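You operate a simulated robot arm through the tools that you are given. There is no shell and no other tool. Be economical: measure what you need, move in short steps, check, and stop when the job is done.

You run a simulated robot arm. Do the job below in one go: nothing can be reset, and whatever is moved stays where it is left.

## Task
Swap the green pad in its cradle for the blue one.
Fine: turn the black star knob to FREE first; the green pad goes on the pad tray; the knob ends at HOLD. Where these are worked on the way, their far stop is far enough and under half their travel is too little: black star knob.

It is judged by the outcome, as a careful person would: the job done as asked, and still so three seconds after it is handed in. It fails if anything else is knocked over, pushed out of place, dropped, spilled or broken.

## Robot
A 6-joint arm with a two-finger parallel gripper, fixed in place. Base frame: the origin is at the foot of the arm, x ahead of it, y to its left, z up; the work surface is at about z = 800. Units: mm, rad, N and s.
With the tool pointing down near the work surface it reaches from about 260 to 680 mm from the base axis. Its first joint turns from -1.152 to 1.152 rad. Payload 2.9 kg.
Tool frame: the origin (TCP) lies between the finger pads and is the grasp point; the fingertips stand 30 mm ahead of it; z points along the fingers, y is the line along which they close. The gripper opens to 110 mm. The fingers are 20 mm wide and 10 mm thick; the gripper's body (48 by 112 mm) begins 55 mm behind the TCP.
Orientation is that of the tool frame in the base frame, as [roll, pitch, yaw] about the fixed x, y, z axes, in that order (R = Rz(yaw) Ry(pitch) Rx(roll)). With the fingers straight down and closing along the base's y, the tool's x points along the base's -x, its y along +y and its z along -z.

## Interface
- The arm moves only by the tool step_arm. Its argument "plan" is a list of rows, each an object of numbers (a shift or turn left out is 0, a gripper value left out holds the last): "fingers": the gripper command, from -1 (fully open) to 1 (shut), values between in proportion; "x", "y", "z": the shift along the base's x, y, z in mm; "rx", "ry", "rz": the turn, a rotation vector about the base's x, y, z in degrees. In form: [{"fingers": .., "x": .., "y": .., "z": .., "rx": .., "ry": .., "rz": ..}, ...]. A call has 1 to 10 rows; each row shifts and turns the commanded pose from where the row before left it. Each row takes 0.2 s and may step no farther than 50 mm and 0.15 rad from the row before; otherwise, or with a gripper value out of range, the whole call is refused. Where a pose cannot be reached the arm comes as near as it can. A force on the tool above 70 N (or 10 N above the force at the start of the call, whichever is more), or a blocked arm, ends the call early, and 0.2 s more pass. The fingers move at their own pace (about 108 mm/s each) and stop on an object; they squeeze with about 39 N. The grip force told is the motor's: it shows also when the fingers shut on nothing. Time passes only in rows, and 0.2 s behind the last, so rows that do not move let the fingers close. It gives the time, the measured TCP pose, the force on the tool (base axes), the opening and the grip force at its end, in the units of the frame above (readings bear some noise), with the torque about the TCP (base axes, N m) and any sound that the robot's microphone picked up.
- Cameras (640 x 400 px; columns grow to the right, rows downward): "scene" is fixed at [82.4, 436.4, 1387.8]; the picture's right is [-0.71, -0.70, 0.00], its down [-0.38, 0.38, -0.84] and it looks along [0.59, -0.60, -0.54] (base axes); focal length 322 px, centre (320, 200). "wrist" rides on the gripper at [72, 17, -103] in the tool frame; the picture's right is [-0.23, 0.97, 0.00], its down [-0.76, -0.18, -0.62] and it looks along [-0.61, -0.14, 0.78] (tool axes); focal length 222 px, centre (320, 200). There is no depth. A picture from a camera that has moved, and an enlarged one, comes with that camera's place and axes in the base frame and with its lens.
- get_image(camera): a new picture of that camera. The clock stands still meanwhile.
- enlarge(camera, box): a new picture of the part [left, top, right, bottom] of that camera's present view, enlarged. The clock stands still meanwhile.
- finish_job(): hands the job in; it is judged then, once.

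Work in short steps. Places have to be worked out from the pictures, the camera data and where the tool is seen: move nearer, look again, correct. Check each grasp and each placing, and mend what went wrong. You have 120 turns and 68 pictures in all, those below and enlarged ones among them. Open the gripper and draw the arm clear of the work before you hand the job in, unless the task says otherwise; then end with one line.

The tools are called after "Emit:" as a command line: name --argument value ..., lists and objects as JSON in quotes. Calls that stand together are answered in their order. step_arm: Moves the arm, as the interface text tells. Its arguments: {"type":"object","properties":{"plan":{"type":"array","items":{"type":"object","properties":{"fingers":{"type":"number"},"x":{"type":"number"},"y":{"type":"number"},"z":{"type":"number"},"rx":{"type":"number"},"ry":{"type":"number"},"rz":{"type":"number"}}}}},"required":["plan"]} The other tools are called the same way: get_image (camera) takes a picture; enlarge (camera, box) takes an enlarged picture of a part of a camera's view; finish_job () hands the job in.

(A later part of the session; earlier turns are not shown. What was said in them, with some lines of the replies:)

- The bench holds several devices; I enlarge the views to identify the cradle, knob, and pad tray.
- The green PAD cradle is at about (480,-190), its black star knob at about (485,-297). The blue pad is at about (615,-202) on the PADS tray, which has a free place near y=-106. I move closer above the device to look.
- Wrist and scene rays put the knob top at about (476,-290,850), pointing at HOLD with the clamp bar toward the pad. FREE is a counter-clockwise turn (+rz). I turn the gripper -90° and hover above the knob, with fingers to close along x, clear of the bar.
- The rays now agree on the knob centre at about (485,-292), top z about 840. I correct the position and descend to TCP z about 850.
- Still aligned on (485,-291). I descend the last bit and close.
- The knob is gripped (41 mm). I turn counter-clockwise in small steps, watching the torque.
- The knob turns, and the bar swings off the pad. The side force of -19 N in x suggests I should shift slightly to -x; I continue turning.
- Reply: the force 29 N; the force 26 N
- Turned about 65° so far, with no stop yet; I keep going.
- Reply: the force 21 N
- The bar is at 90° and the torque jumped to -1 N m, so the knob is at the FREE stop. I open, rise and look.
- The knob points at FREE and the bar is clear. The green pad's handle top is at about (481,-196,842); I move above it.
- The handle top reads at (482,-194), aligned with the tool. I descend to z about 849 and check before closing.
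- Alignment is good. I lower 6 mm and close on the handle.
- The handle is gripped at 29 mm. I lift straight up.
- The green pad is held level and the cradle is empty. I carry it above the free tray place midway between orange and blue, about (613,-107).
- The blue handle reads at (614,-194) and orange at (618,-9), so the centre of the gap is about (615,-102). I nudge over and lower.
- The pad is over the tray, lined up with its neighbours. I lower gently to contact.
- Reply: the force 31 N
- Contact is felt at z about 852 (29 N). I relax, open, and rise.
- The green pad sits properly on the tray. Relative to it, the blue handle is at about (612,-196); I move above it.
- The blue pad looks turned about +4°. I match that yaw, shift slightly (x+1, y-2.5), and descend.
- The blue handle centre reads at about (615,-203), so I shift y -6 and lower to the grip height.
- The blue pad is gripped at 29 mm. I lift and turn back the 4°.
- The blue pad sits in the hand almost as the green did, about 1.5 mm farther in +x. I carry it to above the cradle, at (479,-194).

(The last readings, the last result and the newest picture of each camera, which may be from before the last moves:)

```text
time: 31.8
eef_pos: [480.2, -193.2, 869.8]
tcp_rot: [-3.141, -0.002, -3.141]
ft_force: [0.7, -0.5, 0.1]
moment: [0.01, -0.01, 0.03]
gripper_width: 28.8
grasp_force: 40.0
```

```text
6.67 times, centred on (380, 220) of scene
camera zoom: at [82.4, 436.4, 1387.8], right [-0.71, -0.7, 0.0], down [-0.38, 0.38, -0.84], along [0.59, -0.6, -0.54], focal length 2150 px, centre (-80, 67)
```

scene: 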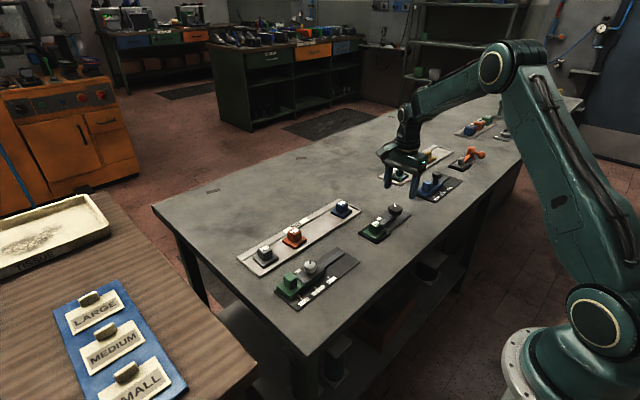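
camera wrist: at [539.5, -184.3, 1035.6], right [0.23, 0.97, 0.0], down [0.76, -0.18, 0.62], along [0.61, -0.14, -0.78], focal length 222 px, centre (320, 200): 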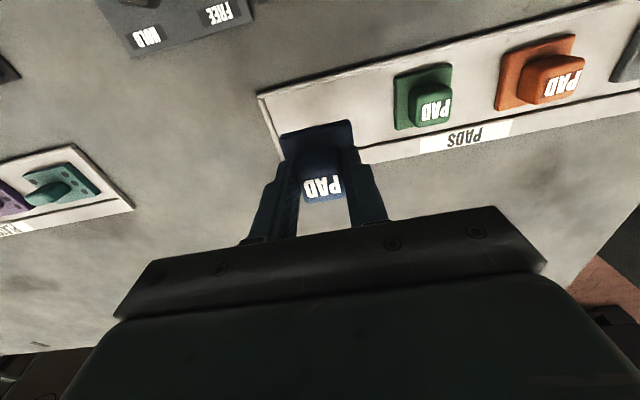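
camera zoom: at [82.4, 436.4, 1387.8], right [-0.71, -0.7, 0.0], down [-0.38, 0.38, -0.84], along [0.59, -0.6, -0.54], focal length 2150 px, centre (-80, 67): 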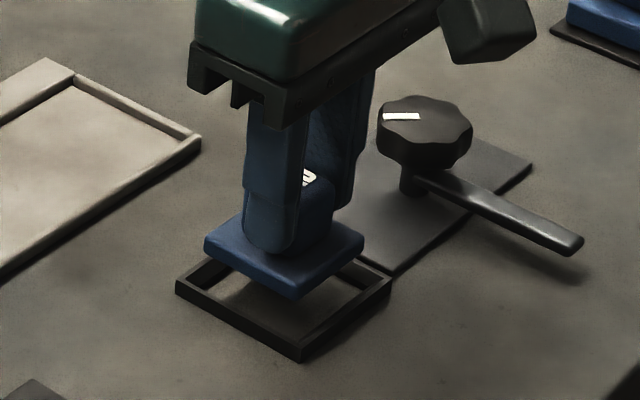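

The pad is centred over the cradle in both views, about 20 mm up. I lower in small steps.

Emit:
step_arm --plan '[{"z": -8}, {"z": -4}, {}, {}]'

Emit:
enlarge --camera "scene" --box '[340, 190, 420, 250]'

Emit:
enlarge --camera "wrist" --box '[260, 50, 420, 210]'

```text
time: 32.8
eef_pos: [480.7, -194.6, 858.0]
tcp_rot: [3.141, -0.001, 3.141]
ft_force: [-0.3, -0.2, -0.5]
moment: [0.0, 0.03, 0.0]
gripper_width: 28.8
grasp_force: 39.3
```

```text
6.67 times, centred on (380, 220) of scene
camera zoom: at [82.4, 436.4, 1387.8], right [-0.71, -0.7, 0.0], down [-0.38, 0.38, -0.84], along [0.59, -0.6, -0.54], focal length 2150 px, centre (-80, 67)
```

zoom: 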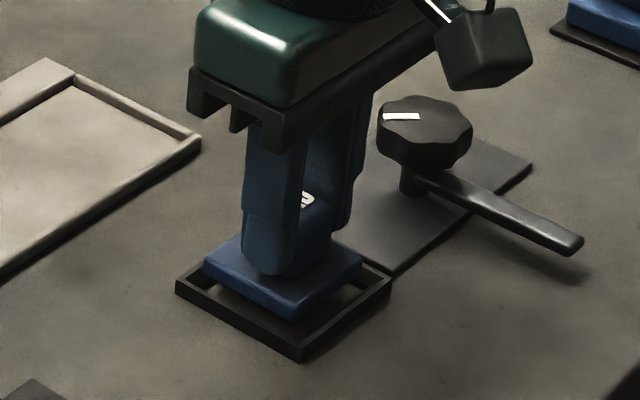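

```text
2.50 times, centred on (340, 130) of wrist
camera zoom: at [407.8, -177.0, 962.2], right [0.23, 0.97, 0.0], down [0.76, -0.18, 0.62], along [0.61, -0.14, -0.78], focal length 555 px, centre (270, 375)
```

zoom: 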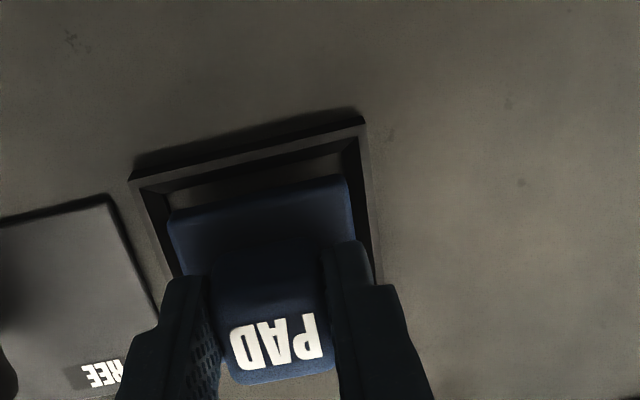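

Gaps look even all around. I lower the remaining 8–9 mm.

Emit:
step_arm --plan '[{"z": -3}, {"z": -3}, {"z": -2}, {}, {}]'

Emit:
enlarge --camera "scene" --box '[340, 190, 420, 250]'

```text
time: 34.0
eef_pos: [480.9, -194.6, 852.4]
tcp_rot: [-3.141, 0.001, -3.141]
ft_force: [-0.2, 0.2, -1.0]
moment: [0.04, 0.03, 0.01]
gripper_width: 29.0
grasp_force: 38.9
```

```text
6.67 times, centred on (380, 220) of scene
camera zoom: at [82.4, 436.4, 1387.8], right [-0.71, -0.7, 0.0], down [-0.38, 0.38, -0.84], along [0.59, -0.6, -0.54], focal length 2150 px, centre (-80, 67)
```

zoom: 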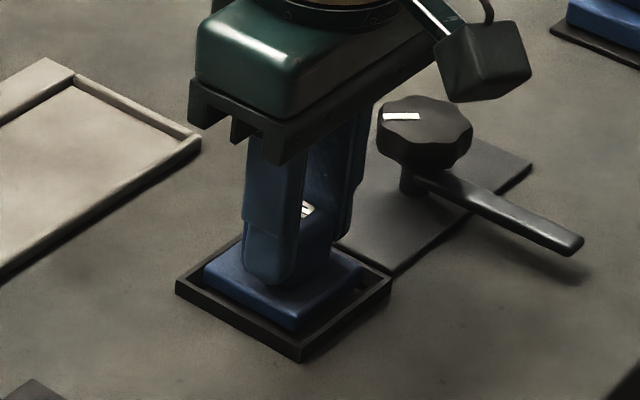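

Emit:
step_arm --plan '[{"z": -2}, {}, {"z": -1.5}, {}]'

```text
time: 35.0
eef_pos: [481.0, -195.1, 848.4]
tcp_rot: [-3.141, 0.0, -3.141]
ft_force: [0.4, 0.1, -0.5]
moment: [0.0, -0.03, 0.0]
gripper_width: 28.9
grasp_force: 39.0
```

Emit:
step_arm --plan '[{"z": -1}, {}, {"z": -1}, {}, {"z": -1}, {}]'

```text
time: 36.4
eef_pos: [481.2, -195.5, 845.9]
tcp_rot: [-3.14, 0.003, -3.141]
ft_force: [-8.7, 7.4, 32.1]
moment: [0.25, 0.26, 0.05]
gripper_width: 29.3
grasp_force: 38.8
```

Firm contact at about z 846, lower than if it were perched on the rim, so it is seated. I relax, open and rise.

Emit:
step_arm --plan '[{"z": 2}, {}, {"fingers": -0.2}, {}, {"z": 20}, {"z": 40}, {"z": 40}, {"y": -20}, {"y": -20}, {}]'

Emit:
enlarge --camera "scene" --box '[320, 180, 440, 250]'

Emit:
enlarge --camera "wrist" --box '[240, 30, 440, 200]'

```text
time: 38.6
eef_pos: [479.7, -233.7, 946.1]
tcp_rot: [3.14, 0.0, -3.141]
ft_force: [0.4, -0.4, -0.6]
moment: [-0.03, -0.02, 0.0]
gripper_width: 65.9
grasp_force: 0.1
```

```text
5.33 times, centred on (380, 215) of scene
camera zoom: at [82.4, 436.4, 1387.8], right [-0.71, -0.7, 0.0], down [-0.38, 0.38, -0.84], along [0.59, -0.6, -0.54], focal length 1720 px, centre (0, 120)
```

zoom: 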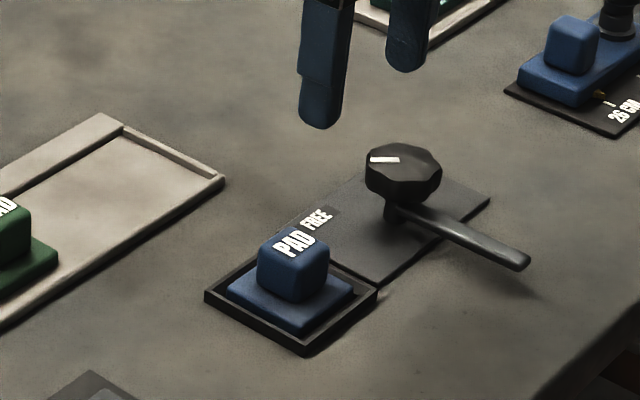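

```text
2.35 times, centred on (340, 115) of wrist
camera zoom: at [408.0, -216.6, 1050.3], right [0.23, 0.97, 0.0], down [0.76, -0.18, 0.62], along [0.61, -0.14, -0.78], focal length 523 px, centre (273, 400)
```

zoom: 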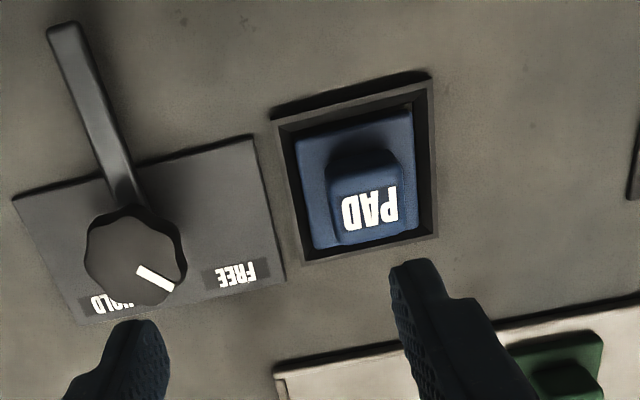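

The blue pad is flat in the cradle. Now I go back to the knob at about (481.5,-294) with the same yaw at which I released it.

Emit:
step_arm --plan '[{"x": 1, "y": -30, "rz": 2}, {"y": -30}, {"z": -40}, {"z": -25}, {}]'

Emit:
enlarge --camera "wrist" --box '[200, 0, 460, 250]'

```text
time: 39.8
eef_pos: [482.0, -294.0, 881.6]
tcp_rot: [3.14, 0.0, -3.107]
ft_force: [-0.7, 0.3, 0.4]
moment: [0.02, 0.01, -0.01]
gripper_width: 65.7
grasp_force: 0.1
```

```text
1.60 times, centred on (330, 125) of wrist
camera zoom: at [408.4, -280.3, 985.4], right [0.19, 0.98, 0.0], down [0.77, -0.15, 0.62], along [0.61, -0.12, -0.78], focal length 355 px, centre (304, 320)
```

zoom: 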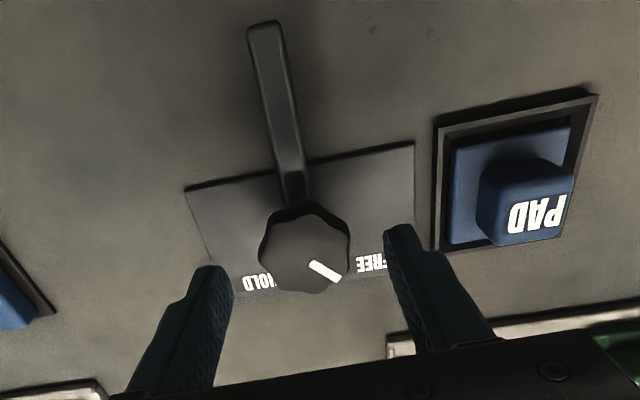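

Well centred. I descend to z about 850 and grip.

Emit:
step_arm --plan '[{"z": -20}, {"z": -11}, {}, {"fingers": 1}, {}, {}]'

```text
time: 41.2
eef_pos: [480.7, -295.2, 849.9]
tcp_rot: [-3.14, 0.002, -3.105]
ft_force: [0.8, -4.7, -3.7]
moment: [-0.11, -0.35, -0.04]
gripper_width: 40.8
grasp_force: 44.7
```

Emit:
step_arm --plan '[{"rz": -6}, {"rz": -6}, {"rz": -6}, {"rz": -6}, {}]'

```text
time: 42.4
eef_pos: [481.2, -294.2, 850.7]
tcp_rot: [3.14, -0.004, 2.758]
ft_force: [-18.5, 17.7, 18.8]
moment: [0.34, 0.26, 0.04]
gripper_width: 41.3
grasp_force: 45.6
```

Emit:
step_arm --plan '[{"rz": -6, "x": -1.2, "y": 1.2, "z": 0.7}, {"rz": -6}, {"rz": -6}, {"rz": -6}, {}]'

Emit:
enlarge --camera "wrist" --box '[200, 0, 460, 250]'

```text
time: 43.6
eef_pos: [482.5, -291.7, 850.3]
tcp_rot: [3.14, 0.001, 2.343]
ft_force: [10.7, 19.3, -3.8]
moment: [-0.16, 0.1, 0.05]
gripper_width: 41.0
grasp_force: 44.6
```

```text
1.60 times, centred on (330, 125) of wrist
camera zoom: at [443.4, -228.6, 954.9], right [0.86, 0.52, 0.0], down [0.4, -0.67, 0.62], along [0.32, -0.53, -0.78], focal length 355 px, centre (304, 320)
```

zoom: 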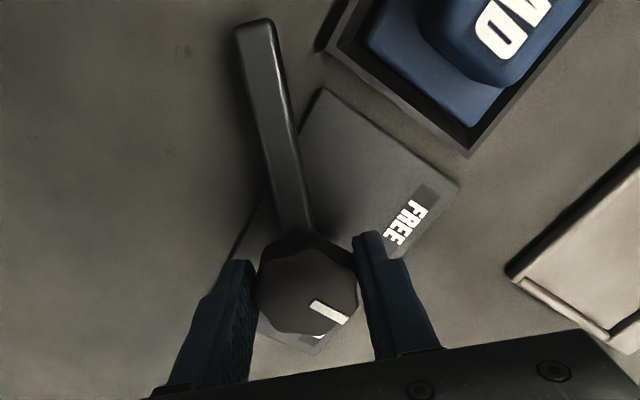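

The knob follows. I continue with a small centring correction.

Emit:
step_arm --plan '[{"rz": -6, "x": 0.8, "y": 1.2}, {"rz": -6}, {"rz": -6}, {"rz": -6}, {}]'

```text
time: 44.8
eef_pos: [483.2, -292.2, 851.5]
tcp_rot: [3.138, -0.002, 1.925]
ft_force: [22.4, 14.8, -12.3]
moment: [-0.62, -0.55, 0.09]
gripper_width: 41.1
grasp_force: 45.3
```

Emit:
step_arm --plan '[{"rz": -6, "x": 1.5, "y": 1, "z": -0.5}, {"rz": -6}, {"rz": -5}, {}]'

Emit:
enlarge --camera "wrist" --box '[200, 0, 460, 250]'

```text
time: 45.8
eef_pos: [483.8, -291.4, 850.4]
tcp_rot: [3.138, -0.002, 1.625]
ft_force: [23.3, 9.1, -5.6]
moment: [0.35, -0.11, 0.07]
gripper_width: 41.1
grasp_force: 45.5
```

```text
1.60 times, centred on (330, 125) of wrist
camera zoom: at [496.9, -218.1, 955.1], right [0.98, -0.17, 0.0], down [-0.14, -0.77, 0.62], along [-0.11, -0.61, -0.78], focal length 355 px, centre (304, 320)
```

zoom: 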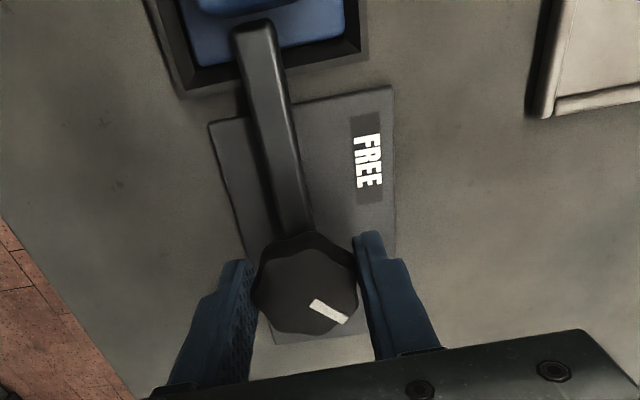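

The bar is almost back over the pad (about 3° short). I turn the last degrees until the stop torque shows.

Emit:
step_arm --plan '[{"rz": -3, "x": 1}, {"rz": -3}, {}]'

```text
time: 46.6
eef_pos: [485.7, -292.7, 851.6]
tcp_rot: [3.14, -0.001, 1.517]
ft_force: [18.7, 4.3, 0.6]
moment: [0.45, -0.25, 0.34]
gripper_width: 40.8
grasp_force: 44.8
```

Emit:
step_arm --plan '[{"rz": -3}, {}]'

```text
time: 47.2
eef_pos: [485.2, -291.7, 851.1]
tcp_rot: [3.139, 0.002, 1.467]
ft_force: [21.8, 5.9, 0.5]
moment: [-0.05, -0.03, 0.49]
gripper_width: 40.6
grasp_force: 45.1
```

The torque is rising against the stop, so the knob is at HOLD. I release, rise and look.

Emit:
step_arm --plan '[{"x": 1}, {"fingers": -0.3}, {}, {"z": 25}, {"z": 40}, {"z": 40}, {"y": -25}, {}]'

Emit:
enlarge --camera "wrist" --box '[220, 0, 440, 180]'

Emit:
enlarge --camera "scene" --box '[220, 160, 440, 300]'

Emit:
get_image --camera "scene"

```text
time: 49.0
eef_pos: [486.3, -318.0, 958.0]
tcp_rot: [3.141, -0.001, 1.467]
ft_force: [0.1, 0.0, 1.3]
moment: [0.05, 0.02, -0.04]
gripper_width: 71.2
grasp_force: 0.1
```

```text
2.22 times, centred on (330, 90) of wrist
camera zoom: at [510.1, -248.5, 1061.8], right [0.94, -0.33, 0.0], down [-0.26, -0.74, 0.62], along [-0.2, -0.59, -0.78], focal length 494 px, centre (298, 444)
```

zoom: 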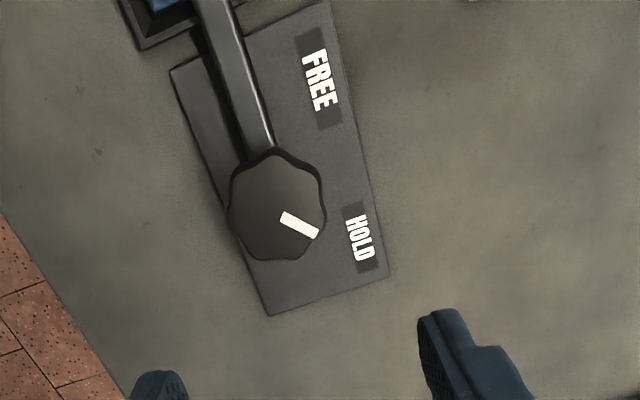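

```text
2.86 times, centred on (330, 230) of scene
camera zoom: at [82.4, 436.4, 1387.8], right [-0.71, -0.7, 0.0], down [-0.38, 0.38, -0.84], along [0.59, -0.6, -0.54], focal length 921 px, centre (291, 114)
```

zoom: 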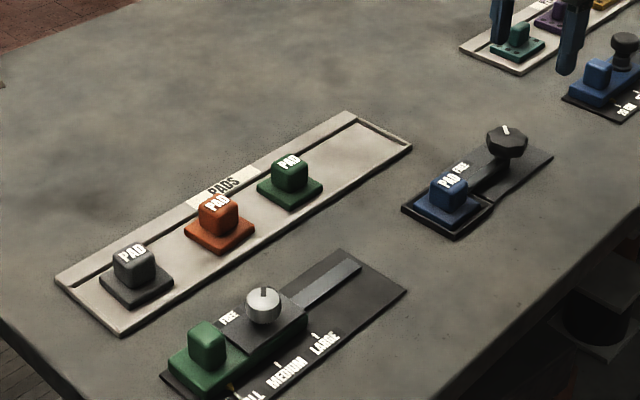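

```text
12 pictures are left
```

scene: 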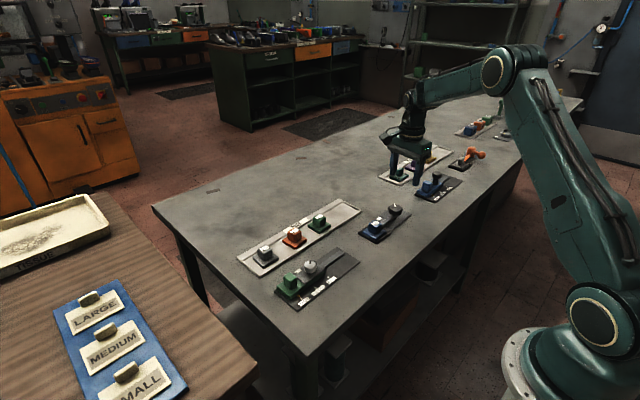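

Pointer and bar look back at the HOLD position; I compare with the initial close-up to be sure.

Emit:
enlarge --camera "scene" --box '[340, 185, 430, 255]'

```text
5.71 times, centred on (385, 220) of scene
camera zoom: at [82.4, 436.4, 1387.8], right [-0.71, -0.7, 0.0], down [-0.38, 0.38, -0.84], along [0.59, -0.6, -0.54], focal length 1842 px, centre (-51, 86)
```

zoom: 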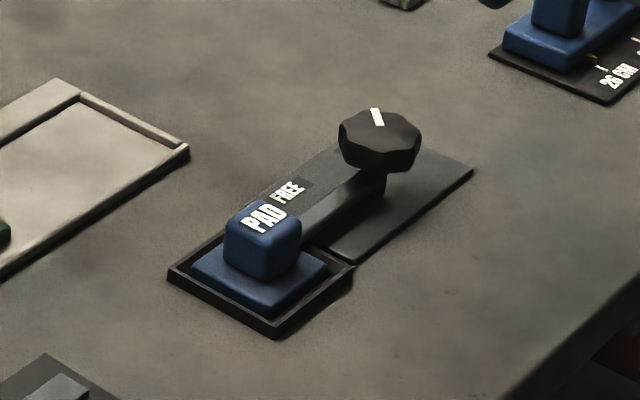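

It matches the initial close-up exactly, with blue in place of green. I raise the arm clear and hand in.

Emit:
step_arm --plan '[{"z": 40, "fingers": -1}, {"z": 40}, {"x": -40, "z": 20}, {}]'

Emit:
finish_job

```text
time: 50.0
eef_pos: [445.1, -319.0, 1052.2]
tcp_rot: [3.141, 0.0, 1.467]
ft_force: [-0.3, 0.6, -0.1]
moment: [0.0, -0.02, 0.01]
gripper_width: 109.9
grasp_force: 0.1
```

```text
The job is handed in.
```

The blue pad is seated in the cradle, the green pad is on the pad tray, the black star knob was turned to FREE for the swap and is back at HOLD, and the arm is clear with the gripper open.
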